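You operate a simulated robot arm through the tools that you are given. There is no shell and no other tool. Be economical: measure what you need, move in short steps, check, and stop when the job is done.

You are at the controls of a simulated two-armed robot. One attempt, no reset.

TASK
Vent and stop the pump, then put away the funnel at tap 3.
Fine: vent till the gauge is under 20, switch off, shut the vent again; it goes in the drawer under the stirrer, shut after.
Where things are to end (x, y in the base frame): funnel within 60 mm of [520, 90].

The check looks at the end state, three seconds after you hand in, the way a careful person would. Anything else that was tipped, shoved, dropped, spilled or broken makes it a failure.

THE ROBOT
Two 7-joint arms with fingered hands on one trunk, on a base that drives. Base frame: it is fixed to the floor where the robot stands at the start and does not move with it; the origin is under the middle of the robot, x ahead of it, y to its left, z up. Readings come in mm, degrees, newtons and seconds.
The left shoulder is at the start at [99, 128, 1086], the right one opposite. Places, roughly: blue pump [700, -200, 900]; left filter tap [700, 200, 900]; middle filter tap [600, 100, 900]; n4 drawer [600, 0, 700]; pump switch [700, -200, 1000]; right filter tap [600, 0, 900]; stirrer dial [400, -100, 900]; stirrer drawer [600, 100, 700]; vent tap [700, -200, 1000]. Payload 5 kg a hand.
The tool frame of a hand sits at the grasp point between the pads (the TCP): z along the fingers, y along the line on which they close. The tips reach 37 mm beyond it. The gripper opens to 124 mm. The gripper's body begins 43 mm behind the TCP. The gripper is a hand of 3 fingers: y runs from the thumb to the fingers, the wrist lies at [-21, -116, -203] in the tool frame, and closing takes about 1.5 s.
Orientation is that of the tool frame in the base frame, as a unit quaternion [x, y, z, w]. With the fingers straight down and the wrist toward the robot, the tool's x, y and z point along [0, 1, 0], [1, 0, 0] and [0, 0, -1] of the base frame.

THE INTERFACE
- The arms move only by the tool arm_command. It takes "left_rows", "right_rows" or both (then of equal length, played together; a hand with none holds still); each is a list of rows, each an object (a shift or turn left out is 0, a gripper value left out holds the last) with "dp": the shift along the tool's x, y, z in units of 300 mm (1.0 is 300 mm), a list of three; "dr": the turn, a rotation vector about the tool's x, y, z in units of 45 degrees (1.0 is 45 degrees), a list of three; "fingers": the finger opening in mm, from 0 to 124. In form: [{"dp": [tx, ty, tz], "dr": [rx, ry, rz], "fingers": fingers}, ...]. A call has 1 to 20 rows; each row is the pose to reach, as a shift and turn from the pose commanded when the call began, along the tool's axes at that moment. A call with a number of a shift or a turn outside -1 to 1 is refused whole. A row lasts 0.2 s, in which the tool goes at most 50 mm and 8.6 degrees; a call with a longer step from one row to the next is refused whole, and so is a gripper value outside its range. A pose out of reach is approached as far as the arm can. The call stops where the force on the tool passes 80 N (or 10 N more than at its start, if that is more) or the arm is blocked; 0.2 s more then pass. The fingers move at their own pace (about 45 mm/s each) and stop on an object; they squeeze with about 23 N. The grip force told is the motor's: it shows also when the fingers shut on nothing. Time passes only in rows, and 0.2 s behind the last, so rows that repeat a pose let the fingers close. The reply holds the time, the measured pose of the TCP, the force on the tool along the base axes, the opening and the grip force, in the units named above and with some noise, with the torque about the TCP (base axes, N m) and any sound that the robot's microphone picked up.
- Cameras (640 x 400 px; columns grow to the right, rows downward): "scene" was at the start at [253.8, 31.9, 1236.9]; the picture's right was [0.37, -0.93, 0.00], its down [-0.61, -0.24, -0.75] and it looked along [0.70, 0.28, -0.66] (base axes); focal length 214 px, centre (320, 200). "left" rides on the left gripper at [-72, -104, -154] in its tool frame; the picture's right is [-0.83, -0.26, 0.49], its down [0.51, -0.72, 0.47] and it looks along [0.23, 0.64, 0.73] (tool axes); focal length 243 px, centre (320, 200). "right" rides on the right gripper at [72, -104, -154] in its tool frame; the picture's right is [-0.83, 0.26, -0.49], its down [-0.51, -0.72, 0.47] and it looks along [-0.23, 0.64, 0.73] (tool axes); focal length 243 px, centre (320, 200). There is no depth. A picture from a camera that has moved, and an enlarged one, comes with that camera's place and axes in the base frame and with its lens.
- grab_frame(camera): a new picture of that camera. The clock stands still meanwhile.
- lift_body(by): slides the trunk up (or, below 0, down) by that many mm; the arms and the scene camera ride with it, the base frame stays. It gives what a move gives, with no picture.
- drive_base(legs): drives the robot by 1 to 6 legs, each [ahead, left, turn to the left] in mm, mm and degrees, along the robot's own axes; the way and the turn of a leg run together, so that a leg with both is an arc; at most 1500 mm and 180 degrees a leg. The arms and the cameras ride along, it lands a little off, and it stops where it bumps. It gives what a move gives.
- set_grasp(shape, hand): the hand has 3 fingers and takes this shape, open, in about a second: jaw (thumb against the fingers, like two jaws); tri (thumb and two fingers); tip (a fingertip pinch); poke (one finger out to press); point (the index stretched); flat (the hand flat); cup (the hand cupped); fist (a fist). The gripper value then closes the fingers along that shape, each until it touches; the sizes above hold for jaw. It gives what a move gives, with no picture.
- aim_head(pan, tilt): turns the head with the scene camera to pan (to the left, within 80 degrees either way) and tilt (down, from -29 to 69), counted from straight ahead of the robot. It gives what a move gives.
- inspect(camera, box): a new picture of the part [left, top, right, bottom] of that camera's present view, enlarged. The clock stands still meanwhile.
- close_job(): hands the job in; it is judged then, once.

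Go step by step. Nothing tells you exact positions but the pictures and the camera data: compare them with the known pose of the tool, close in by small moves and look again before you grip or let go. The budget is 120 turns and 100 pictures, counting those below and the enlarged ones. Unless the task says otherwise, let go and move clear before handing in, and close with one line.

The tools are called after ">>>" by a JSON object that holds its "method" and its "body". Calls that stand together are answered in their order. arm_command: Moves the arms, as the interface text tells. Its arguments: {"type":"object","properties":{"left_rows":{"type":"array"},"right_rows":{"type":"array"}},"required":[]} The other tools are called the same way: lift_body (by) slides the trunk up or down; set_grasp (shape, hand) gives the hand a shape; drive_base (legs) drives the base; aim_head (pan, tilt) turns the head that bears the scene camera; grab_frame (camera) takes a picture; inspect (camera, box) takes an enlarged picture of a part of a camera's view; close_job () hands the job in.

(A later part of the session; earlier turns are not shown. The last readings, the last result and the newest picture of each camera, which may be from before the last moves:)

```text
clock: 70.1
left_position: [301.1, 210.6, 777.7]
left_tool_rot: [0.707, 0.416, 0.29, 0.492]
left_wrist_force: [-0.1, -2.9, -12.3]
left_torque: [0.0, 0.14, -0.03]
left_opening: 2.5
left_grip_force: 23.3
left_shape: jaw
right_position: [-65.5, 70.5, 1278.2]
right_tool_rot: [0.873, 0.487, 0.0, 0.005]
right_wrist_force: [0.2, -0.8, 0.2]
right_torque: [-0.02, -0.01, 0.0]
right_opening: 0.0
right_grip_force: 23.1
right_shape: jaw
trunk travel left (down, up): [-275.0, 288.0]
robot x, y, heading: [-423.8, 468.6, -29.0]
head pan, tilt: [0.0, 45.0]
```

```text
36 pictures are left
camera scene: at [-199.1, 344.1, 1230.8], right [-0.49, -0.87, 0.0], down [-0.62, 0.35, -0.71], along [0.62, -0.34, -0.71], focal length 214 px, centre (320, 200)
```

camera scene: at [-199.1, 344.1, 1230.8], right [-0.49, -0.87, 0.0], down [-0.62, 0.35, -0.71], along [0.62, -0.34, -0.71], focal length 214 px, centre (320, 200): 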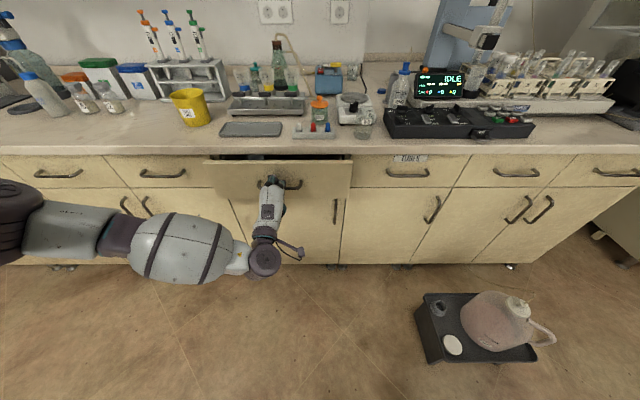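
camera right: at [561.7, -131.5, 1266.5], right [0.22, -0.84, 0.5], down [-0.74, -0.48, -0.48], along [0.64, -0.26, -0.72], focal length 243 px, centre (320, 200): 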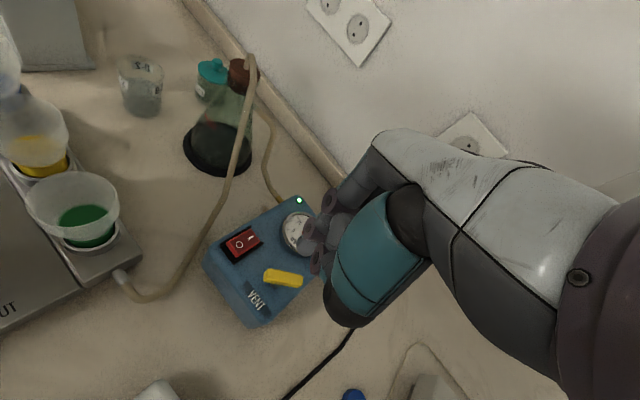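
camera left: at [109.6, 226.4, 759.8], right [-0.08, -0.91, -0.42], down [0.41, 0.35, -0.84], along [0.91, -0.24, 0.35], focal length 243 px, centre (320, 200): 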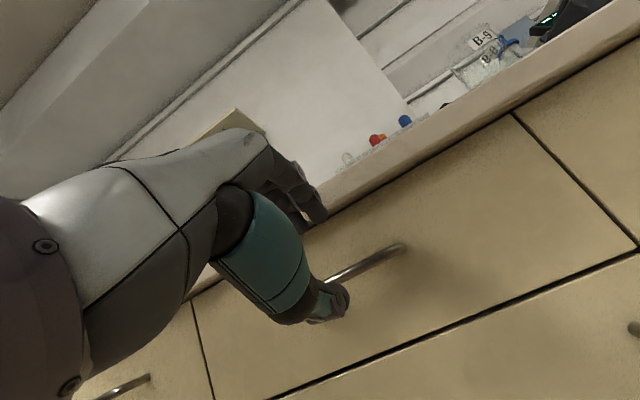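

The drawer is opening. I'll pull it further with the arm, so as not to back too near the table behind.

>>> {"method": "arm_command", "body": {"left_rows": [{"dp": [0, -0.025, -0.068]}, {"dp": [0, -0.05, -0.136]}, {"dp": [0, -0.075, -0.204]}, {"dp": [0, -0.1, -0.272]}, {"dp": [0, -0.125, -0.34]}, {"dp": [0, -0.15, -0.407]}]}}

>>> {"method": "drive_base", "body": {"legs": [[-90, 0, 0]]}}

>>> {"method": "grab_frame", "body": {"camera": "scene"}}

```text
clock: 71.5
left_position: [185.8, 274.2, 776.1]
left_tool_rot: [0.708, 0.416, 0.29, 0.491]
left_wrist_force: [-1.7, -2.7, -13.6]
left_torque: [0.04, 0.21, -0.06]
left_opening: 2.8
left_grip_force: 22.6
left_shape: jaw
right_position: [-65.5, 70.6, 1278.5]
right_tool_rot: [0.873, 0.488, 0.0, 0.004]
right_wrist_force: [0.0, -0.3, -0.2]
right_torque: [0.02, -0.02, 0.0]
right_opening: 0.0
right_grip_force: 23.2
right_shape: jaw
trunk travel left (down, up): [-275.0, 288.0]
robot x, y, heading: [-426.1, 471.9, -29.0]
head pan, tilt: [0.0, 45.0]
```

```text
clock: 72.6
left_position: [109.1, 316.6, 778.3]
left_tool_rot: [0.708, 0.416, 0.29, 0.491]
left_wrist_force: [1.8, -0.5, -14.7]
left_torque: [0.11, 0.17, 0.01]
left_opening: 3.0
left_grip_force: 23.0
left_shape: jaw
right_position: [-142.2, 113.3, 1276.4]
right_tool_rot: [0.873, 0.487, 0.0, 0.005]
right_wrist_force: [-0.9, 0.7, 0.1]
right_torque: [-0.03, 0.01, 0.01]
right_opening: 0.0
right_grip_force: 23.1
right_shape: jaw
trunk travel left (down, up): [-275.0, 288.0]
robot x, y, heading: [-502.5, 512.7, -29.3]
head pan, tilt: [0.0, 45.0]
```

```text
35 pictures are left
camera scene: at [-275.9, 387.2, 1230.8], right [-0.49, -0.87, 0.0], down [-0.62, 0.35, -0.71], along [0.62, -0.35, -0.71], focal length 214 px, centre (320, 200)
```

scene: 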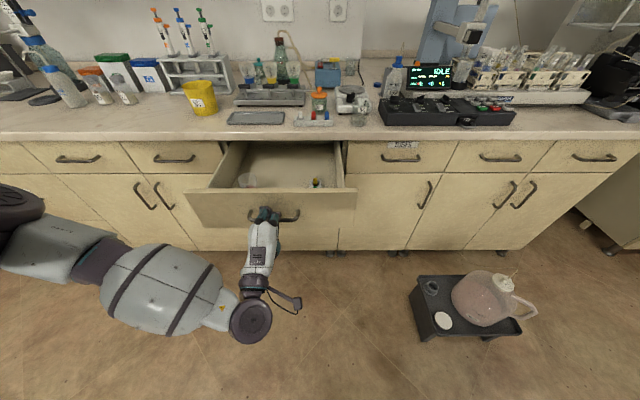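

The drawer is open about 278 mm, with a glass at its left and a small bottle at its right. The target spot lies between them. I'll look closer.

>>> {"method": "inspect", "body": {"camera": "scene", "box": [180, 130, 370, 250]}}

```text
3.33 times, centred on (275, 190) of scene
camera zoom: at [-275.9, 387.2, 1230.8], right [-0.49, -0.87, 0.0], down [-0.62, 0.35, -0.71], along [0.62, -0.35, -0.71], focal length 715 px, centre (470, 233)
```

zoom: 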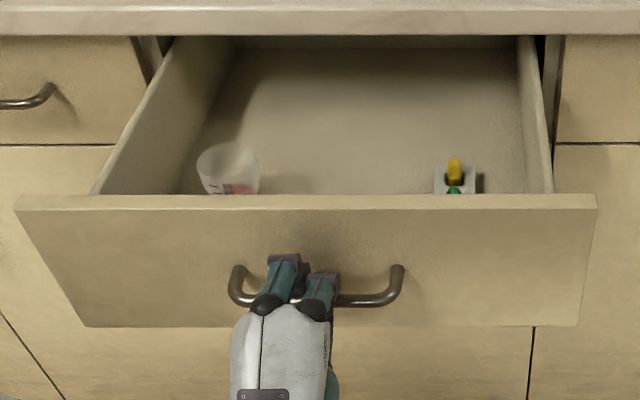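

It holds a like funnel standing upright and a stir-bar rack, so this is the right drawer. I'll let go of the handle and back the hand out along the approach path.

>>> {"method": "arm_command", "body": {"left_rows": [{"fingers": 60}, {"fingers": 60}, {"fingers": 60}, {"fingers": 60}, {"dp": [0, 0.0, -0.08]}, {"dp": [0, 0.0, -0.2]}, {"dp": [0, 0, -0.3]}]}}

>>> {"method": "grab_frame", "body": {"camera": "scene"}}

```text
clock: 74.2
left_position: [45.7, 361.1, 817.0]
left_tool_rot: [0.71, 0.414, 0.288, 0.492]
left_wrist_force: [-0.8, 0.2, -0.4]
left_torque: [0.03, 0.0, 0.01]
left_opening: 59.7
left_grip_force: 0.1
left_shape: jaw
left hand out of reach, approached as far as the arm can: row 7
right_position: [-145.0, 115.0, 1279.0]
right_tool_rot: [0.873, 0.487, 0.0, 0.006]
right_wrist_force: [-0.1, 0.4, 0.0]
right_torque: [0.0, 0.02, -0.03]
right_opening: 0.0
right_grip_force: 22.9
right_shape: jaw
trunk travel left (down, up): [-275.0, 288.0]
robot x, y, heading: [-504.4, 512.7, -29.2]
head pan, tilt: [0.0, 45.0]
```

```text
33 pictures are left
camera scene: at [-277.5, 388.6, 1231.3], right [-0.49, -0.87, 0.0], down [-0.62, 0.35, -0.71], along [0.62, -0.35, -0.71], focal length 214 px, centre (320, 200)
```

scene: 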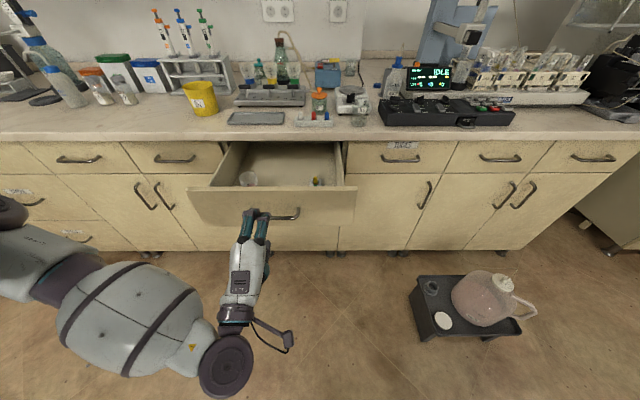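

The hand is clear of the handle. I'll raise it, bring it back to pointing down, then drive forward.

>>> {"method": "arm_command", "body": {"left_rows": [{"dp": [0, 0.134, -0.05], "dr": [0.14, 0, 0]}, {"dp": [0, 0.268, -0.1], "dr": [0.28, 0, 0]}, {"dp": [0, 0.402, -0.15], "dr": [0.42, 0, 0]}, {"dp": [0, 0.536, -0.2], "dr": [0.56, 0, 0]}, {"dp": [0, 0.67, -0.25], "dr": [0.7, 0, 0]}, {"dp": [0, 0.804, -0.3], "dr": [0.84, 0, 0]}, {"dp": [0, 0.938, -0.35], "dr": [0.98, 0, 0]}]}}

>>> {"method": "arm_command", "body": {"left_rows": [{"dp": [0, 0.1, -0.1], "dr": [0.14, 0, 0]}, {"dp": [0, 0.2, -0.2], "dr": [0.28, 0, 0]}, {"dp": [0, 0.3, -0.3], "dr": [0.42, 0, 0]}, {"dp": [0, 0.35, -0.4], "dr": [0.56, 0, 0]}]}}

>>> {"method": "drive_base", "body": {"legs": [[340, 0, 0]]}}

>>> {"method": "grab_frame", "body": {"camera": "scene"}}

```text
clock: 75.8
left_position: [69.8, 338.5, 1142.7]
left_tool_rot: [0.841, 0.494, 0.113, 0.19]
left_wrist_force: [-1.4, -0.2, 0.1]
left_torque: [-0.02, -0.04, -0.01]
left_opening: 59.9
left_grip_force: 0.0
left_shape: jaw
left hand out of reach, approached as far as the arm can: row 1, 2, 3, 4, 5, 6, 7
right_position: [-146.8, 114.1, 1278.7]
right_tool_rot: [0.873, 0.487, 0.0, 0.006]
right_wrist_force: [0.0, 0.7, 0.7]
right_torque: [-0.03, -0.04, 0.0]
right_opening: 0.0
right_grip_force: 23.3
right_shape: jaw
trunk travel left (down, up): [-275.0, 288.0]
robot x, y, heading: [-501.6, 514.6, -29.4]
head pan, tilt: [0.0, 45.0]
```

```text
clock: 76.8
left_position: [108.9, 315.7, 1295.5]
left_tool_rot: [0.863, 0.506, 0.003, 0.003]
left_wrist_force: [-0.3, 0.2, 0.7]
left_torque: [0.01, 0.0, -0.05]
left_opening: 59.9
left_grip_force: 0.1
left_shape: jaw
right_position: [-144.9, 112.4, 1278.6]
right_tool_rot: [0.873, 0.488, 0.002, 0.005]
right_wrist_force: [0.0, -0.1, 0.1]
right_torque: [-0.02, -0.04, 0.03]
right_opening: 0.0
right_grip_force: 23.2
right_shape: jaw
trunk travel left (down, up): [-275.0, 288.0]
robot x, y, heading: [-503.0, 512.8, -29.5]
head pan, tilt: [0.0, 45.0]
```

```text
clock: 79.0
left_position: [394.7, 150.1, 1295.5]
left_tool_rot: [0.864, 0.504, 0.004, 0.003]
left_wrist_force: [0.2, -0.6, 0.6]
left_torque: [0.02, -0.03, -0.01]
left_opening: 60.1
left_grip_force: 0.2
left_shape: jaw
right_position: [139.0, -50.0, 1279.8]
right_tool_rot: [0.875, 0.484, 0.001, 0.005]
right_wrist_force: [-0.2, 0.3, 0.8]
right_torque: [-0.01, -0.01, -0.01]
right_opening: 0.0
right_grip_force: 22.2
right_shape: jaw
trunk travel left (down, up): [-275.0, 288.0]
robot x, y, heading: [-213.0, 350.7, -29.7]
head pan, tilt: [0.0, 45.0]
```

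```text
32 pictures are left
camera scene: at [7.8, 224.5, 1231.5], right [-0.49, -0.87, 0.0], down [-0.61, 0.35, -0.71], along [0.62, -0.35, -0.71], focal length 214 px, centre (320, 200)
```

scene: 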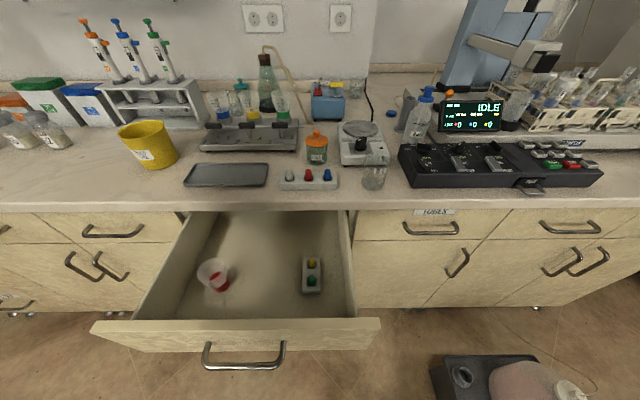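

The drawer stays open and the robot is placed well. The green funnel is at about (604, 5). I'll bring the left hand above and just short of it and look.

>>> {"method": "arm_command", "body": {"left_rows": [{"dp": [-0.013, 0.13, 0.03], "fingers": 90}, {"dp": [-0.026, 0.26, 0.07]}, {"dp": [-0.04, 0.39, 0.12]}, {"dp": [-0.053, 0.52, 0.18]}, {"dp": [-0.066, 0.65, 0.25]}, {"dp": [-0.08, 0.75, 0.34]}]}}

>>> {"method": "grab_frame", "body": {"camera": "left"}}

>>> {"method": "inspect", "body": {"camera": "scene", "box": [190, 30, 370, 170]}}

```text
clock: 80.4
left_position: [582.0, 17.0, 1191.2]
left_tool_rot: [0.864, 0.504, 0.001, 0.002]
left_wrist_force: [0.7, -0.5, -0.6]
left_torque: [0.01, 0.04, -0.01]
left_opening: 89.7
left_grip_force: 0.0
left_shape: jaw
right_position: [142.1, -52.0, 1277.2]
right_tool_rot: [0.875, 0.484, 0.001, 0.004]
right_wrist_force: [0.8, 0.1, -0.3]
right_torque: [0.01, 0.03, 0.01]
right_opening: 0.0
right_grip_force: 22.9
right_shape: jaw
trunk travel left (down, up): [-275.0, 288.0]
robot x, y, heading: [-215.1, 348.6, -29.5]
head pan, tilt: [0.0, 45.0]
```

```text
31 pictures are left
camera left: at [452.6, 5.7, 1343.1], right [-0.63, -0.59, -0.49], down [-0.38, 0.8, -0.48], along [0.68, -0.12, -0.73], focal length 243 px, centre (320, 200)
```

left: 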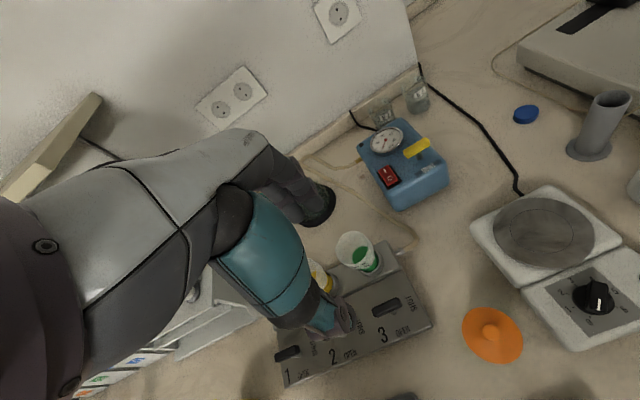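

```text
2.86 times, centred on (280, 100) of scene
camera zoom: at [11.6, 223.1, 1230.4], right [-0.49, -0.87, 0.0], down [-0.62, 0.35, -0.71], along [0.61, -0.35, -0.71], focal length 613 px, centre (434, 486)
```

zoom: 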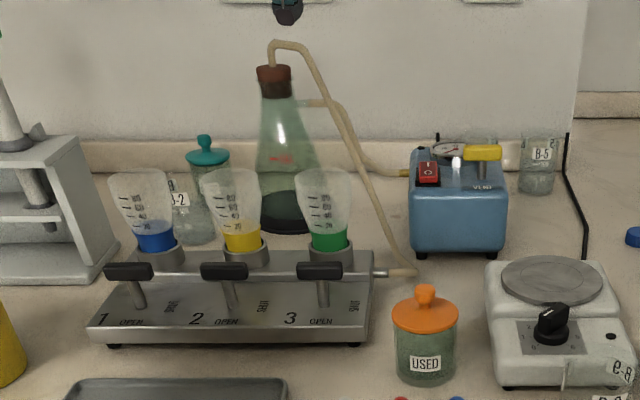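

Two views agree the green funnel's rim is centred near (640, -6, 1006), about 59 mm across. I'll hover right above it and verify.

>>> {"method": "arm_command", "body": {"left_rows": [{"dp": [0.014, 0.103, 0.05]}, {"dp": [0.028, 0.206, 0.13]}, {"dp": [0.028, 0.206, 0.27]}, {"dp": [0.028, 0.206, 0.37]}]}}

>>> {"method": "inspect", "body": {"camera": "left", "box": [220, 160, 460, 350]}}

>>> {"method": "inspect", "body": {"camera": "scene", "box": [190, 30, 370, 170]}}

```text
clock: 81.4
left_position: [639.6, -6.8, 1082.4]
left_tool_rot: [0.863, 0.504, 0.002, 0.003]
left_wrist_force: [0.0, 0.5, -0.3]
left_torque: [0.02, 0.01, 0.01]
left_opening: 89.9
left_grip_force: 0.1
left_shape: jaw
left hand out of reach, approached as far as the arm can: row 2, 3
right_position: [141.9, -52.0, 1277.7]
right_tool_rot: [0.875, 0.484, 0.0, 0.005]
right_wrist_force: [-0.2, -0.1, 0.1]
right_torque: [-0.01, 0.0, -0.02]
right_opening: 0.0
right_grip_force: 22.8
right_shape: jaw
trunk travel left (down, up): [-275.0, 288.0]
robot x, y, heading: [-211.0, 347.0, -29.9]
head pan, tilt: [0.0, 45.0]
```

```text
2.11 times, centred on (340, 255) of left
camera zoom: at [510.6, -17.5, 1234.4], right [-0.63, -0.59, -0.49], down [-0.37, 0.8, -0.48], along [0.68, -0.12, -0.73], focal length 511 px, centre (278, 84)
```

zoom: 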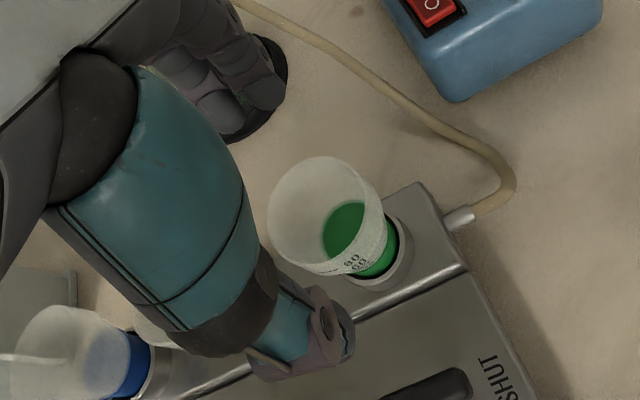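

```text
2.86 times, centred on (280, 100) of scene
camera zoom: at [9.9, 223.4, 1230.9], right [-0.49, -0.87, 0.0], down [-0.62, 0.35, -0.71], along [0.61, -0.35, -0.71], focal length 613 px, centre (434, 486)
```

zoom: 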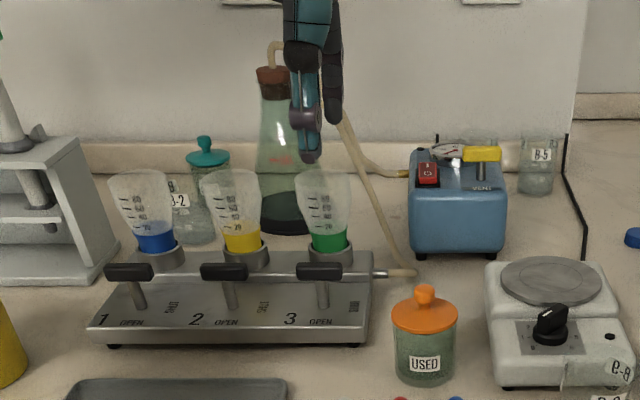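

The hand is centred over the funnel with the fingers to front and back. I'll go down to z ≈ 997 and close gently.

>>> {"method": "arm_command", "body": {"left_rows": [{"dp": [0, 0.003, 0.1]}, {"dp": [0, 0.005, 0.2]}, {"dp": [0, 0.005, 0.285]}, {"dp": [0, 0.005, 0.285]}]}}

>>> {"method": "inspect", "body": {"camera": "left", "box": [220, 120, 460, 310]}}

>>> {"method": "inspect", "body": {"camera": "scene", "box": [220, 60, 340, 150]}}

```text
clock: 82.4
left_position: [641.2, -6.2, 996.1]
left_tool_rot: [0.864, 0.504, 0.002, 0.004]
left_wrist_force: [0.5, 0.3, 0.5]
left_torque: [-0.01, 0.0, -0.02]
left_opening: 89.8
left_grip_force: 0.0
left_shape: jaw
right_position: [139.1, -51.1, 1279.3]
right_tool_rot: [0.875, 0.484, 0.001, 0.005]
right_wrist_force: [-0.2, 0.0, -0.3]
right_torque: [-0.01, -0.03, -0.01]
right_opening: 0.0
right_grip_force: 23.4
right_shape: jaw
trunk travel left (down, up): [-275.0, 288.0]
robot x, y, heading: [-212.3, 351.7, -29.7]
head pan, tilt: [0.0, 45.0]
```

```text
2.11 times, centred on (340, 215) of left
camera zoom: at [511.3, -18.1, 1148.7], right [-0.63, -0.59, -0.49], down [-0.37, 0.8, -0.48], along [0.68, -0.12, -0.73], focal length 511 px, centre (278, 168)
```

zoom: 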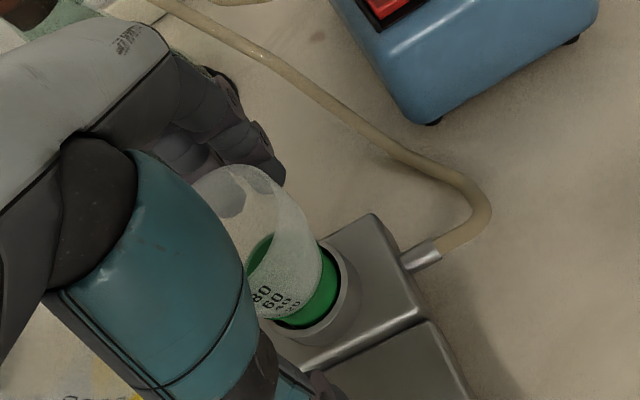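

```text
4.44 times, centred on (280, 105) of scene
camera zoom: at [8.6, 223.9, 1231.2], right [-0.49, -0.87, 0.0], down [-0.61, 0.35, -0.71], along [0.61, -0.35, -0.71], focal length 953 px, centre (498, 622)
```

zoom: 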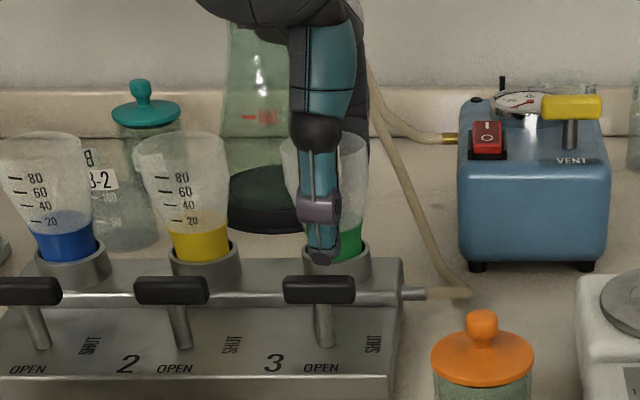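

The fingers straddle the funnel above the socket ring. I'll close.

>>> {"method": "arm_command", "body": {"left_rows": [{"fingers": 30}, {"fingers": 30}, {"fingers": 30}, {"fingers": 30}, {"fingers": 30}, {"fingers": 30}]}}

>>> {"method": "inspect", "body": {"camera": "scene", "box": [220, 60, 340, 150]}}

```text
clock: 83.8
left_position: [640.9, -7.0, 996.5]
left_tool_rot: [0.863, 0.505, 0.002, 0.002]
left_wrist_force: [1.1, -0.9, -1.4]
left_torque: [0.02, -0.04, -0.02]
left_opening: 40.5
left_grip_force: 22.6
left_shape: jaw
right_position: [140.7, -50.9, 1277.7]
right_tool_rot: [0.875, 0.484, 0.001, 0.004]
right_wrist_force: [0.0, 0.0, 0.2]
right_torque: [0.0, 0.0, 0.0]
right_opening: 0.0
right_grip_force: 22.6
right_shape: jaw
trunk travel left (down, up): [-275.0, 288.0]
robot x, y, heading: [-213.4, 351.8, -29.4]
head pan, tilt: [0.0, 45.0]
```

```text
4.44 times, centred on (280, 105) of scene
camera zoom: at [9.2, 223.8, 1231.0], right [-0.49, -0.87, 0.0], down [-0.61, 0.35, -0.71], along [0.61, -0.35, -0.71], focal length 953 px, centre (498, 622)
```

zoom: 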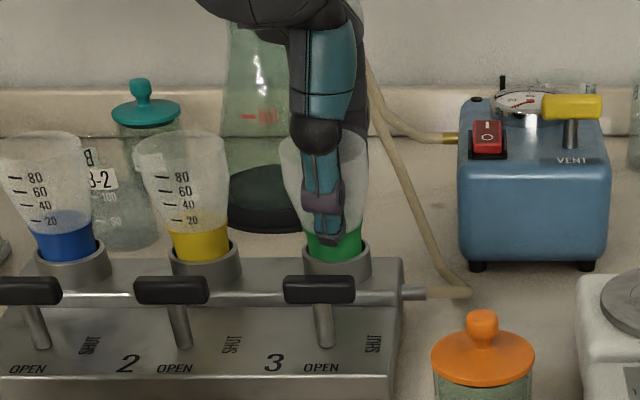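

It's gripped at the narrow part. I'll lift straight up slowly and check.

>>> {"method": "arm_command", "body": {"left_rows": [{"dp": [0, 0, -0.04]}, {"dp": [0, 0, -0.1]}, {"dp": [0, 0, -0.2]}, {"dp": [0, 0, -0.3]}, {"dp": [0, 0, -0.4]}]}}

>>> {"method": "inspect", "body": {"camera": "scene", "box": [190, 20, 370, 160]}}

```text
clock: 85.0
left_position: [646.2, 1.4, 1116.8]
left_tool_rot: [0.864, 0.504, 0.002, 0.002]
left_wrist_force: [-0.1, 1.2, -1.6]
left_torque: [-0.01, 0.0, -0.03]
left_opening: 40.2
left_grip_force: 23.0
left_shape: jaw
left hand out of reach, approached as far as the arm can: row 5
right_position: [140.5, -50.8, 1278.9]
right_tool_rot: [0.875, 0.485, 0.001, 0.005]
right_wrist_force: [-0.6, -0.6, 0.7]
right_torque: [-0.01, 0.01, -0.01]
right_opening: 0.0
right_grip_force: 23.2
right_shape: jaw
trunk travel left (down, up): [-275.0, 288.0]
robot x, y, heading: [-212.1, 350.3, -29.4]
head pan, tilt: [0.0, 45.0]
```

```text
2.86 times, centred on (280, 90) of scene
camera zoom: at [9.4, 224.5, 1231.1], right [-0.49, -0.87, 0.0], down [-0.61, 0.35, -0.71], along [0.61, -0.35, -0.71], focal length 613 px, centre (434, 514)
```

zoom: 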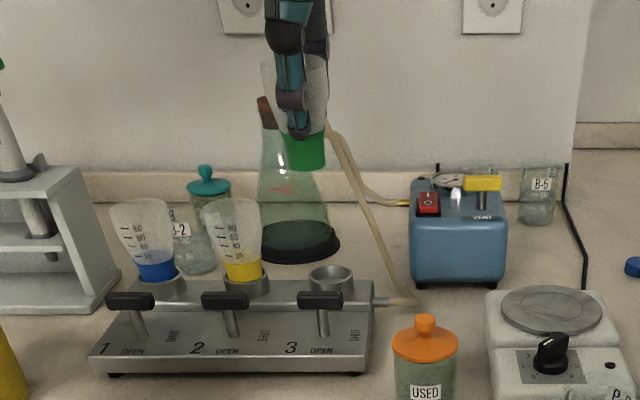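

The funnel is out of its socket and hanging upright, with its bottom about 70 mm below the TCP. I'll raise the trunk, drive back, and bring the hand over the open drawer.

>>> {"method": "lift_body", "body": {"by": 120}}

>>> {"method": "drive_base", "body": {"legs": [[-190, 0, 0]]}}

>>> {"method": "arm_command", "body": {"left_rows": [{"dp": [0.005, -0.13, 0]}, {"dp": [0.012, -0.26, 0]}, {"dp": [0.02, -0.39, 0]}, {"dp": [0.028, -0.52, 0.0]}, {"dp": [0.032, -0.65, 0.0]}, {"dp": [0.036, -0.78, 0.0]}]}}

>>> {"method": "grab_frame", "body": {"camera": "scene"}}

```text
clock: 86.5
left_position: [622.2, 11.9, 1313.3]
left_tool_rot: [0.863, 0.503, 0.029, 0.047]
left_wrist_force: [0.5, 0.3, -1.0]
left_torque: [0.0, 0.03, 0.03]
left_opening: 40.1
left_grip_force: 23.0
left_shape: jaw
right_position: [141.2, -52.7, 1398.2]
right_tool_rot: [0.875, 0.484, 0.001, 0.004]
right_wrist_force: [0.1, -0.4, 0.1]
right_torque: [0.01, 0.02, -0.01]
right_opening: 0.1
right_grip_force: 22.9
right_shape: jaw
trunk travel left (down, up): [-395.0, 168.0]
robot x, y, heading: [-214.3, 347.1, -29.9]
head pan, tilt: [0.0, 45.0]
```

```text
clock: 88.1
left_position: [461.2, 105.6, 1310.6]
left_tool_rot: [0.863, 0.503, 0.026, 0.045]
left_wrist_force: [1.2, 0.2, -0.3]
left_torque: [0.04, 0.03, -0.03]
left_opening: 40.2
left_grip_force: 22.6
left_shape: jaw
right_position: [-21.0, 41.6, 1396.0]
right_tool_rot: [0.875, 0.484, 0.0, 0.003]
right_wrist_force: [0.1, -0.3, -1.5]
right_torque: [0.01, 0.0, 0.03]
right_opening: 0.0
right_grip_force: 23.0
right_shape: jaw
trunk travel left (down, up): [-395.0, 168.0]
robot x, y, heading: [-378.5, 442.4, -29.6]
head pan, tilt: [0.0, 45.0]
```

```text
clock: 89.5
left_position: [260.1, 235.4, 1289.2]
left_tool_rot: [0.863, 0.503, 0.028, 0.047]
left_wrist_force: [-1.2, 0.0, -0.7]
left_torque: [-0.03, -0.03, 0.01]
left_opening: 39.8
left_grip_force: 22.9
left_shape: jaw
right_position: [-27.1, 45.3, 1399.0]
right_tool_rot: [0.875, 0.485, 0.002, 0.005]
right_wrist_force: [-1.1, -0.1, -0.6]
right_torque: [0.0, -0.02, 0.01]
right_opening: 0.0
right_grip_force: 23.5
right_shape: jaw
trunk travel left (down, up): [-395.0, 168.0]
robot x, y, heading: [-376.5, 444.6, -29.4]
head pan, tilt: [0.0, 45.0]
```

```text
23 pictures are left
camera scene: at [-184.4, 333.9, 1353.3], right [-0.49, -0.87, 0.0], down [-0.61, 0.35, -0.71], along [0.62, -0.35, -0.71], focal length 214 px, centre (320, 200)
```

scene: 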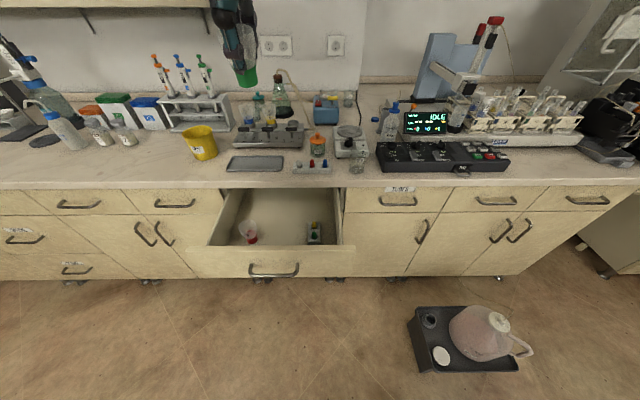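

The hand is over the drawer with a 6° forward tilt. I'll correct that and go down in stages.

>>> {"method": "arm_command", "body": {"left_rows": [{"dp": [0, 0.03, 0], "dr": [0.07, 0, 0]}, {"dp": [0, 0.063, 0], "dr": [0.14, 0, 0]}]}}

>>> {"method": "arm_command", "body": {"left_rows": [{"dp": [0, 0, 0.14]}, {"dp": [0, 0, 0.28]}, {"dp": [0, 0, 0.42]}, {"dp": [0, 0, 0.56]}, {"dp": [0, 0, 0.7]}, {"dp": [0, 0, 0.84]}, {"dp": [0, 0, 0.98]}]}}

>>> {"method": "grab_frame", "body": {"camera": "scene"}}

```text
clock: 90.1
left_position: [276.2, 222.4, 1289.9]
left_tool_rot: [0.864, 0.503, 0.001, -0.001]
left_wrist_force: [0.2, 0.9, -0.2]
left_torque: [0.02, 0.03, -0.02]
left_opening: 40.0
left_grip_force: 23.3
left_shape: jaw
right_position: [-25.0, 41.5, 1398.5]
right_tool_rot: [0.875, 0.484, 0.0, 0.005]
right_wrist_force: [0.7, -0.1, -0.3]
right_torque: [0.03, 0.01, -0.01]
right_opening: 0.3
right_grip_force: 22.7
right_shape: jaw
trunk travel left (down, up): [-395.0, 168.0]
robot x, y, heading: [-381.3, 445.7, -29.5]
head pan, tilt: [0.0, 45.0]
```

```text
clock: 91.7
left_position: [277.6, 224.7, 997.2]
left_tool_rot: [0.864, 0.504, 0.0, -0.001]
left_wrist_force: [0.3, 0.1, -0.3]
left_torque: [-0.01, -0.01, -0.02]
left_opening: 40.2
left_grip_force: 22.4
left_shape: jaw
right_position: [-23.1, 43.0, 1396.7]
right_tool_rot: [0.875, 0.484, 0.0, 0.004]
right_wrist_force: [0.7, -0.3, -0.1]
right_torque: [0.0, 0.06, 0.0]
right_opening: 0.0
right_grip_force: 23.2
right_shape: jaw
trunk travel left (down, up): [-395.0, 168.0]
robot x, y, heading: [-380.6, 445.4, -29.3]
head pan, tilt: [0.0, 45.0]
```

```text
22 pictures are left
camera scene: at [-180.2, 332.4, 1352.5], right [-0.49, -0.87, 0.0], down [-0.62, 0.35, -0.71], along [0.61, -0.35, -0.71], focal length 214 px, centre (320, 200)
```

scene: 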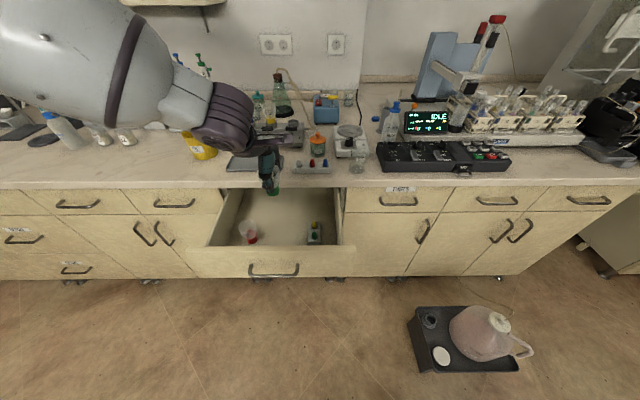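

It's well centred and the forearm is high. I'll go down to z ≈ 800 and check inside the drawer.

>>> {"method": "arm_command", "body": {"left_rows": [{"dp": [0, 0, 0.13]}, {"dp": [0, 0, 0.26]}, {"dp": [0, 0, 0.39]}, {"dp": [0, 0, 0.52]}, {"dp": [0, 0, 0.65]}]}}

>>> {"method": "inspect", "body": {"camera": "scene", "box": [190, 110, 380, 290]}}

>>> {"method": "grab_frame", "body": {"camera": "left"}}

```text
clock: 92.9
left_position: [278.6, 223.5, 799.6]
left_tool_rot: [0.864, 0.504, 0.0, -0.001]
left_wrist_force: [0.7, 0.0, 0.2]
left_torque: [0.0, 0.02, 0.05]
left_opening: 40.1
left_grip_force: 22.5
left_shape: jaw
right_position: [-22.6, 42.4, 1397.7]
right_tool_rot: [0.875, 0.485, 0.0, 0.004]
right_wrist_force: [0.4, 0.2, 0.0]
right_torque: [0.0, 0.04, -0.02]
right_opening: 0.0
right_grip_force: 22.9
right_shape: jaw
trunk travel left (down, up): [-395.0, 168.0]
robot x, y, heading: [-375.9, 445.2, -29.4]
head pan, tilt: [0.0, 45.0]
```

```text
2.22 times, centred on (285, 200) of scene
camera zoom: at [-180.3, 332.6, 1352.5], right [-0.49, -0.87, 0.0], down [-0.62, 0.35, -0.71], along [0.61, -0.35, -0.71], focal length 477 px, centre (398, 200)
```

zoom: 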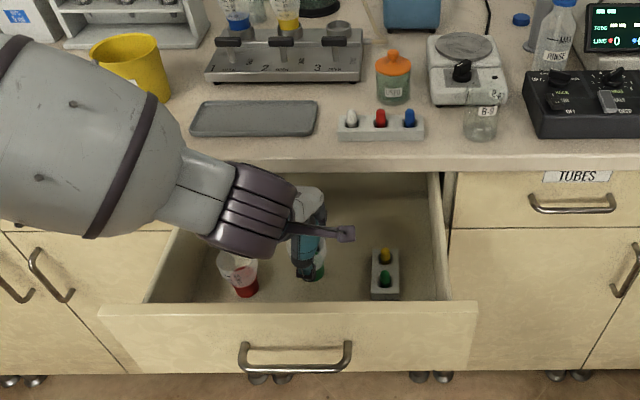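

```text
20 pictures are left
camera left: at [150.8, 212.0, 951.1], right [-0.64, -0.59, -0.49], down [-0.38, 0.8, -0.47], along [0.67, -0.11, -0.73], focal length 243 px, centre (320, 200)
```

left: 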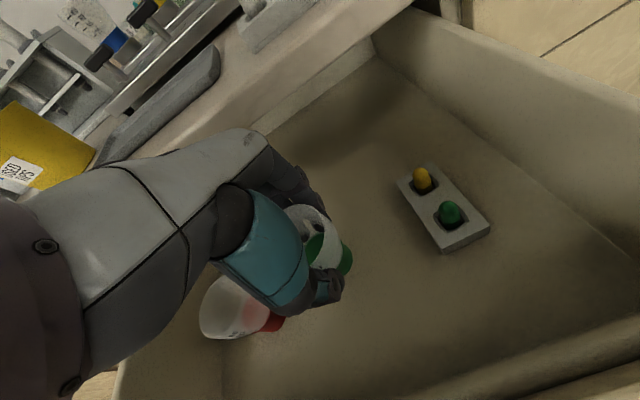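

The funnel is between the red funnel and the rack, with clear space around it. I'll lower it another 30 mm and then feel for the floor in small steps.

>>> {"method": "arm_command", "body": {"left_rows": [{"dp": [0, 0, 0.05]}, {"dp": [0, 0, 0.1]}]}}

>>> {"method": "arm_command", "body": {"left_rows": [{"dp": [0, 0, 0.01]}, {"dp": [0, 0, 0.02]}, {"dp": [0, 0, 0.03]}]}}

>>> {"method": "inspect", "body": {"camera": "left", "box": [180, 140, 460, 360]}}

```text
clock: 93.5
left_position: [277.9, 222.7, 768.6]
left_tool_rot: [0.864, 0.504, 0.0, 0.0]
left_wrist_force: [0.2, 0.0, -1.0]
left_torque: [0.01, 0.04, 0.02]
left_opening: 39.7
left_grip_force: 23.4
left_shape: jaw
right_position: [-24.1, 42.2, 1397.6]
right_tool_rot: [0.875, 0.484, 0.001, 0.005]
right_wrist_force: [-0.1, -0.5, -0.1]
right_torque: [0.0, 0.04, -0.03]
right_opening: 0.0
right_grip_force: 22.6
right_shape: jaw
trunk travel left (down, up): [-395.0, 168.0]
robot x, y, heading: [-378.7, 446.3, -29.3]
head pan, tilt: [0.0, 45.0]
```

```text
clock: 94.3
left_position: [275.1, 224.0, 761.8]
left_tool_rot: [0.864, 0.503, 0.0, -0.002]
left_wrist_force: [0.1, -0.5, 1.5]
left_torque: [-0.11, 0.05, -0.06]
left_opening: 38.1
left_grip_force: 23.1
left_shape: jaw
right_position: [-24.9, 42.2, 1398.4]
right_tool_rot: [0.875, 0.484, 0.0, 0.005]
right_wrist_force: [-0.4, 0.3, -0.7]
right_torque: [-0.03, 0.01, 0.0]
right_opening: 0.0
right_grip_force: 23.3
right_shape: jaw
trunk travel left (down, up): [-395.0, 168.0]
robot x, y, heading: [-377.8, 445.0, -29.5]
head pan, tilt: [0.0, 45.0]
```

```text
1.82 times, centred on (320, 250) of left
camera zoom: at [147.4, 211.4, 914.1], right [-0.64, -0.59, -0.49], down [-0.38, 0.8, -0.47], along [0.67, -0.11, -0.73], focal length 441 px, centre (320, 109)
```

zoom: 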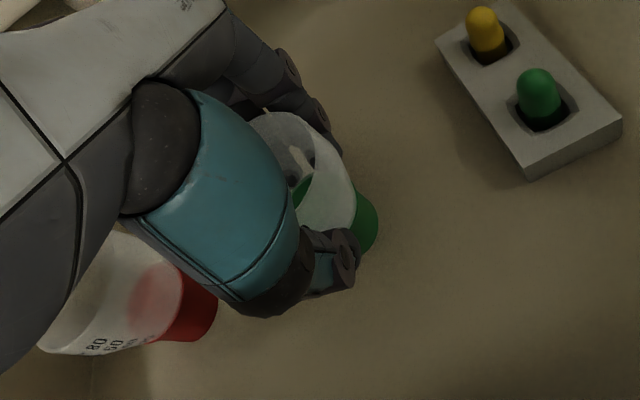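

The opening and torque changed as it touched, so the funnel is on the drawer floor. I'll open the fingers and lift straight out.

>>> {"method": "arm_command", "body": {"left_rows": [{"fingers": 50}, {"fingers": 65}, {"fingers": 90}, {"fingers": 90}, {"fingers": 90}, {"fingers": 90}]}}

>>> {"method": "inspect", "body": {"camera": "left", "box": [180, 140, 460, 360]}}

```text
clock: 95.7
left_position: [275.7, 223.4, 760.8]
left_tool_rot: [0.864, 0.504, 0.0, -0.001]
left_wrist_force: [-0.6, 0.5, 0.3]
left_torque: [-0.01, 0.0, -0.01]
left_opening: 89.3
left_grip_force: 0.0
left_shape: jaw
right_position: [-24.0, 43.2, 1397.7]
right_tool_rot: [0.875, 0.485, 0.001, 0.005]
right_wrist_force: [-0.5, 0.7, 0.2]
right_torque: [-0.01, -0.01, 0.03]
right_opening: 0.0
right_grip_force: 22.5
right_shape: jaw
trunk travel left (down, up): [-395.0, 168.0]
robot x, y, heading: [-379.6, 445.8, -29.6]
head pan, tilt: [0.0, 45.0]
```

```text
1.82 times, centred on (320, 250) of left
camera zoom: at [147.9, 211.3, 913.9], right [-0.64, -0.59, -0.49], down [-0.38, 0.8, -0.47], along [0.67, -0.11, -0.73], focal length 441 px, centre (320, 109)
```

zoom: 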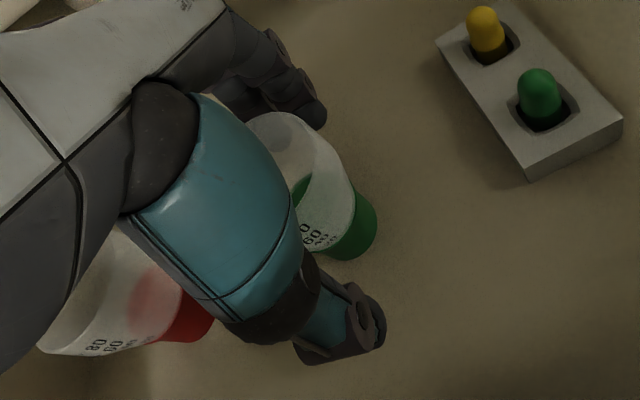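

The funnel stands free and upright. I'll lift straight up, well clear of the drawer.

>>> {"method": "arm_command", "body": {"left_rows": [{"dp": [0, 0, -0.06]}, {"dp": [0, 0, -0.18]}, {"dp": [0, 0, -0.32]}, {"dp": [0, 0, -0.48]}, {"dp": [0, 0, -0.64]}, {"dp": [0, 0, -0.8]}, {"dp": [0, 0, -0.96]}]}}

>>> {"method": "grab_frame", "body": {"camera": "scene"}}

```text
clock: 97.3
left_position: [274.8, 225.9, 1050.8]
left_tool_rot: [0.864, 0.504, 0.0, -0.001]
left_wrist_force: [0.3, 0.1, -0.3]
left_torque: [-0.02, -0.04, -0.03]
left_opening: 90.0
left_grip_force: 0.0
left_shape: jaw
right_position: [-27.3, 43.3, 1400.6]
right_tool_rot: [0.875, 0.483, 0.001, 0.006]
right_wrist_force: [0.1, 0.2, -0.1]
right_torque: [-0.01, 0.01, 0.01]
right_opening: 0.1
right_grip_force: 23.2
right_shape: jaw
trunk travel left (down, up): [-395.0, 168.0]
robot x, y, heading: [-377.2, 447.2, -29.4]
head pan, tilt: [0.0, 45.0]
```

```text
17 pictures are left
camera scene: at [-184.5, 333.2, 1353.3], right [-0.49, -0.87, 0.0], down [-0.61, 0.35, -0.71], along [0.62, -0.35, -0.71], focal length 214 px, centre (320, 200)
```

scene: 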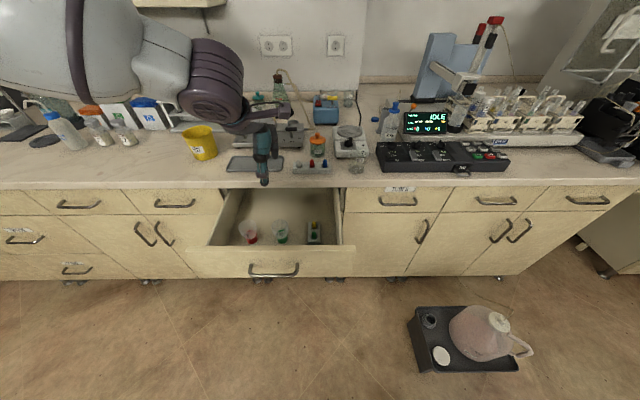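

Both funnels stand upright in the drawer. To close it I'll back up, pitch the hand forward with the fingers shut, and push the drawer face slowly beside the handle.

>>> {"method": "drive_base", "body": {"legs": [[-130, 0, 0]]}}

>>> {"method": "arm_command", "body": {"left_rows": [{"dp": [0.05, -0.06, 0], "dr": [-0.143, 0, 0], "fingers": 0}, {"dp": [0.1, -0.12, 0], "dr": [-0.286, 0, 0]}, {"dp": [0.15, -0.17, 0], "dr": [-0.429, 0, 0]}, {"dp": [0.2, -0.23, 0], "dr": [-0.571, 0, 0]}, {"dp": [0.25, -0.29, 0], "dr": [-0.714, 0, 0]}, {"dp": [0.3, -0.34, 0], "dr": [-0.857, 0, 0]}, {"dp": [0.33, -0.4, 0], "dr": [-1.0, 0, 0]}]}}

>>> {"method": "arm_command", "body": {"left_rows": [{"dr": [-0.14, 0, 0]}, {"dr": [-0.28, 0, 0]}, {"dr": [-0.42, 0, 0]}, {"dr": [-0.55, 0, 0]}]}}

>>> {"method": "lift_body", "body": {"by": -120}}

>>> {"method": "grab_frame", "body": {"camera": "scene"}}

```text
clock: 98.5
left_position: [166.9, 286.1, 1046.7]
left_tool_rot: [0.864, 0.503, 0.001, -0.002]
left_wrist_force: [-0.3, 0.2, -0.7]
left_torque: [0.03, 0.03, -0.07]
left_opening: 89.8
left_grip_force: 0.0
left_shape: jaw
right_position: [-134.9, 104.8, 1397.3]
right_tool_rot: [0.876, 0.483, 0.001, 0.004]
right_wrist_force: [1.2, 0.5, 0.2]
right_torque: [0.01, 0.03, -0.07]
right_opening: 0.0
right_grip_force: 23.0
right_shape: jaw
trunk travel left (down, up): [-395.0, 168.0]
robot x, y, heading: [-490.2, 509.3, -29.7]
head pan, tilt: [0.0, 45.0]
```

```text
clock: 100.1
left_position: [183.8, 410.6, 1020.2]
left_tool_rot: [0.799, 0.464, 0.192, 0.33]
left_wrist_force: [0.1, 0.6, 0.6]
left_torque: [-0.02, -0.01, -0.01]
left_opening: 0.2
left_grip_force: 22.4
left_shape: jaw
left hand out of reach, approached as far as the arm can: row 4, 5, 6, 7
right_position: [-136.0, 107.0, 1397.6]
right_tool_rot: [0.876, 0.483, 0.0, 0.005]
right_wrist_force: [0.8, 0.0, 0.7]
right_torque: [-0.03, 0.01, 0.0]
right_opening: 0.1
right_grip_force: 23.0
right_shape: jaw
trunk travel left (down, up): [-395.0, 168.0]
robot x, y, heading: [-489.0, 507.7, -29.7]
head pan, tilt: [0.0, 45.0]
```

```text
clock: 101.1
left_position: [184.7, 408.9, 1020.5]
left_tool_rot: [0.71, 0.412, 0.287, 0.494]
left_wrist_force: [-0.2, 1.1, 0.8]
left_torque: [0.03, 0.0, 0.02]
left_opening: 0.0
left_grip_force: 23.0
left_shape: jaw
right_position: [-136.9, 105.6, 1398.1]
right_tool_rot: [0.876, 0.482, 0.0, 0.005]
right_wrist_force: [0.6, 0.4, 0.7]
right_torque: [-0.02, -0.01, 0.03]
right_opening: 0.0
right_grip_force: 22.9
right_shape: jaw
trunk travel left (down, up): [-395.0, 168.0]
robot x, y, heading: [-487.1, 510.6, -30.0]
head pan, tilt: [0.0, 45.0]
```

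```text
clock: 102.6
left_position: [183.5, 409.2, 902.7]
left_tool_rot: [0.709, 0.412, 0.288, 0.494]
left_wrist_force: [-0.7, 0.5, 0.1]
left_torque: [-0.01, -0.02, -0.01]
left_opening: 0.3
left_grip_force: 23.3
left_shape: jaw
right_position: [-137.5, 106.1, 1278.8]
right_tool_rot: [0.876, 0.482, 0.001, 0.004]
right_wrist_force: [-0.1, 0.6, 0.3]
right_torque: [-0.01, -0.03, 0.0]
right_opening: 0.0
right_grip_force: 22.8
right_shape: jaw
trunk travel left (down, up): [-275.0, 288.0]
robot x, y, heading: [-490.6, 511.1, -29.7]
head pan, tilt: [0.0, 45.0]
```

```text
16 pictures are left
camera scene: at [-268.7, 381.4, 1231.3], right [-0.5, -0.87, 0.0], down [-0.61, 0.35, -0.71], along [0.61, -0.35, -0.71], focal length 214 px, centre (320, 200)
```

scene: 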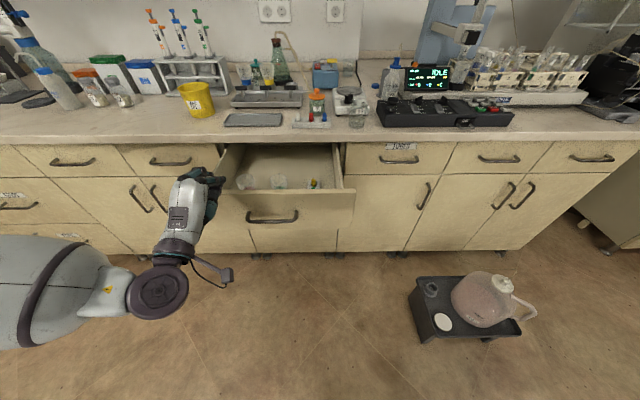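

The fingertips are just above the drawer face, so I must retract before lowering.

>>> {"method": "arm_command", "body": {"left_rows": [{"dp": [-0.05, -0.02, -0.07]}, {"dp": [-0.1, -0.05, -0.15]}, {"dp": [-0.13, -0.08, -0.24]}]}}

```text
clock: 103.4
left_position: [120.3, 403.8, 876.8]
left_tool_rot: [0.709, 0.413, 0.289, 0.494]
left_wrist_force: [-0.2, -0.2, 0.1]
left_torque: [0.03, 0.01, 0.0]
left_opening: 0.0
left_grip_force: 23.2
left_shape: jaw
left hand out of reach, approached as far as the arm can: row 2, 3
right_position: [-137.4, 105.1, 1277.3]
right_tool_rot: [0.875, 0.483, 0.001, 0.005]
right_wrist_force: [0.2, 0.3, 0.3]
right_torque: [-0.02, 0.03, 0.03]
right_opening: 0.0
right_grip_force: 23.0
right_shape: jaw
trunk travel left (down, up): [-275.0, 288.0]
robot x, y, heading: [-493.0, 509.6, -29.8]
head pan, tilt: [0.0, 45.0]
```

Now the tips are clear of the face. I'll lower to z ≈ 800, just left of the handle.

>>> {"method": "arm_command", "body": {"left_rows": [{"dp": [0.04, -0.12, 0.045]}, {"dp": [0.08, -0.24, 0.09]}]}}

>>> {"method": "inspect", "body": {"camera": "scene", "box": [150, 120, 370, 270]}}

```text
clock: 104.0
left_position: [132.6, 425.3, 799.6]
left_tool_rot: [0.71, 0.413, 0.288, 0.493]
left_wrist_force: [0.3, -1.0, -0.3]
left_torque: [-0.01, -0.02, -0.01]
left_opening: 0.2
left_grip_force: 22.7
left_shape: jaw
right_position: [-136.8, 105.5, 1278.6]
right_tool_rot: [0.876, 0.482, 0.001, 0.004]
right_wrist_force: [0.6, -0.5, 0.6]
right_torque: [0.01, 0.0, -0.01]
right_opening: 0.1
right_grip_force: 23.5
right_shape: jaw
trunk travel left (down, up): [-275.0, 288.0]
robot x, y, heading: [-489.8, 511.3, -29.8]
head pan, tilt: [0.0, 45.0]
```

```text
2.67 times, centred on (260, 195) of scene
camera zoom: at [-267.7, 381.5, 1231.0], right [-0.5, -0.87, 0.0], down [-0.61, 0.35, -0.71], along [0.61, -0.35, -0.71], focal length 572 px, centre (480, 213)
```

zoom: 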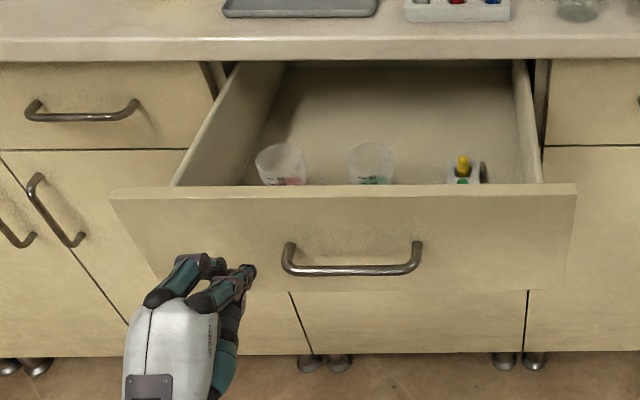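

The hand is placed beside the handle. I'll push slowly: first to contact, then on at a gentle pace.

>>> {"method": "arm_command", "body": {"left_rows": [{"dp": [0, 0.023, 0.063]}, {"dp": [0, 0.043, 0.116]}, {"dp": [0, 0.051, 0.138]}, {"dp": [0, 0.058, 0.157]}, {"dp": [0, 0.066, 0.179]}, {"dp": [0, 0.074, 0.2]}, {"dp": [0, 0.083, 0.226]}, {"dp": [0, 0.093, 0.251]}, {"dp": [0, 0.104, 0.282]}, {"dp": [0, 0.116, 0.313]}, {"dp": [0, 0.127, 0.345]}, {"dp": [0, 0.139, 0.376]}]}}

>>> {"method": "inspect", "body": {"camera": "scene", "box": [150, 120, 370, 270]}}

```text
clock: 106.6
left_position: [237.0, 363.1, 800.4]
left_tool_rot: [0.71, 0.413, 0.287, 0.493]
left_wrist_force: [0.1, 0.1, -0.4]
left_torque: [0.0, 0.03, -0.03]
left_opening: 0.0
left_grip_force: 23.2
left_shape: jaw
right_position: [-137.1, 104.5, 1277.4]
right_tool_rot: [0.875, 0.484, 0.001, 0.004]
right_wrist_force: [0.3, -0.1, 0.1]
right_torque: [-0.03, 0.01, 0.0]
right_opening: 0.0
right_grip_force: 22.7
right_shape: jaw
trunk travel left (down, up): [-275.0, 288.0]
robot x, y, heading: [-490.4, 509.3, -29.6]
head pan, tilt: [0.0, 45.0]
```

```text
2.67 times, centred on (260, 195) of scene
camera zoom: at [-268.1, 381.0, 1231.1], right [-0.5, -0.87, 0.0], down [-0.61, 0.35, -0.71], along [0.61, -0.35, -0.71], focal length 572 px, centre (480, 213)
```

zoom: 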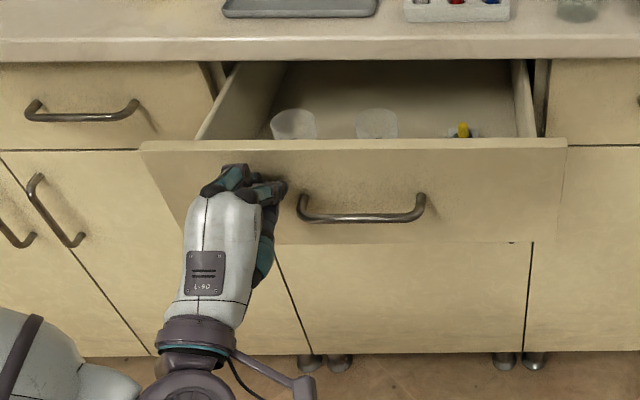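

It slides easily and both funnels stay upright. I'll continue slowly.

>>> {"method": "arm_command", "body": {"left_rows": [{"dp": [0, 0.008, 0.022]}, {"dp": [0, 0.019, 0.052]}, {"dp": [0, 0.031, 0.083]}, {"dp": [0, 0.042, 0.114]}, {"dp": [0, 0.054, 0.146]}, {"dp": [0, 0.066, 0.177]}, {"dp": [0, 0.077, 0.208]}, {"dp": [0, 0.089, 0.24]}, {"dp": [0, 0.1, 0.271]}, {"dp": [0, 0.112, 0.302]}, {"dp": [0, 0.123, 0.333]}, {"dp": [0, 0.135, 0.365]}, {"dp": [0, 0.146, 0.396]}, {"dp": [0, 0.158, 0.427]}, {"dp": [0, 0.17, 0.459]}, {"dp": [0, 0.179, 0.484]}, {"dp": [0, 0.187, 0.506]}]}}

>>> {"method": "inspect", "body": {"camera": "scene", "box": [150, 120, 370, 270]}}

```text
clock: 110.2
left_position: [377.7, 281.8, 800.6]
left_tool_rot: [0.709, 0.414, 0.288, 0.493]
left_wrist_force: [-0.1, 0.3, 0.8]
left_torque: [-0.03, 0.04, 0.01]
left_opening: 0.1
left_grip_force: 22.8
left_shape: jaw
right_position: [-136.9, 106.3, 1278.2]
right_tool_rot: [0.876, 0.483, 0.0, 0.005]
right_wrist_force: [0.5, -0.1, 0.3]
right_torque: [-0.01, 0.01, 0.0]
right_opening: 0.0
right_grip_force: 22.8
right_shape: jaw
trunk travel left (down, up): [-275.0, 288.0]
robot x, y, heading: [-492.7, 507.5, -29.8]
head pan, tilt: [0.0, 45.0]
```

```text
2.67 times, centred on (260, 195) of scene
camera zoom: at [-268.1, 381.0, 1231.0], right [-0.5, -0.87, 0.0], down [-0.61, 0.35, -0.71], along [0.61, -0.35, -0.71], focal length 572 px, centre (480, 213)
```

zoom: 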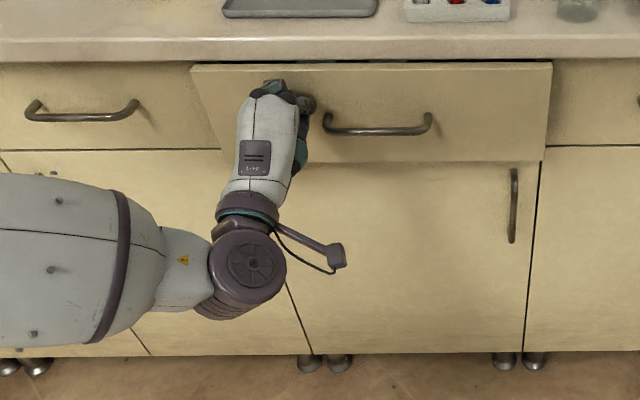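

About 35 mm remains. I'll push the last part at a slow pace until it meets the stop.

>>> {"method": "arm_command", "body": {"left_rows": [{"dp": [0, 0.007, 0.019]}, {"dp": [0, 0.014, 0.038]}, {"dp": [0, 0.021, 0.056]}, {"dp": [0, 0.028, 0.075]}, {"dp": [0, 0.034, 0.092]}, {"dp": [0, 0.04, 0.108]}, {"dp": [0, 0.045, 0.122]}]}}

>>> {"method": "inspect", "body": {"camera": "scene", "box": [150, 120, 370, 270]}}

```text
clock: 111.8
left_position: [410.0, 264.4, 801.4]
left_tool_rot: [0.71, 0.413, 0.288, 0.493]
left_wrist_force: [-0.4, 1.8, 0.2]
left_torque: [0.02, 0.04, 0.0]
left_opening: 0.0
left_grip_force: 23.4
left_shape: jaw
right_position: [-137.0, 105.4, 1277.9]
right_tool_rot: [0.876, 0.483, 0.001, 0.004]
right_wrist_force: [-0.7, -0.5, -0.4]
right_torque: [0.02, 0.01, -0.03]
right_opening: 0.1
right_grip_force: 23.0
right_shape: jaw
trunk travel left (down, up): [-275.0, 288.0]
robot x, y, heading: [-493.9, 509.7, -29.9]
head pan, tilt: [0.0, 45.0]
```

```text
2.67 times, centred on (260, 195) of scene
camera zoom: at [-268.9, 381.5, 1231.2], right [-0.5, -0.87, 0.0], down [-0.61, 0.35, -0.71], along [0.61, -0.35, -0.71], focal length 572 px, centre (480, 213)
```

zoom: 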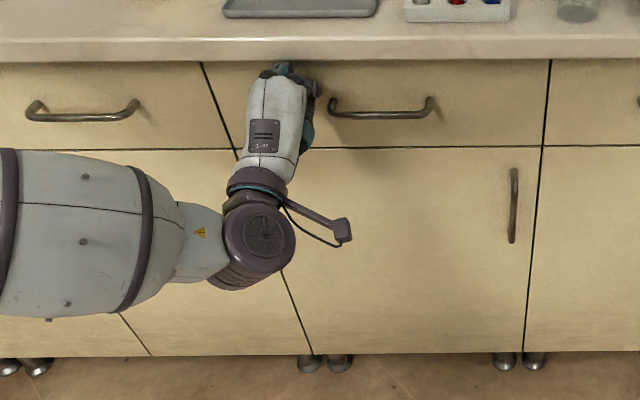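

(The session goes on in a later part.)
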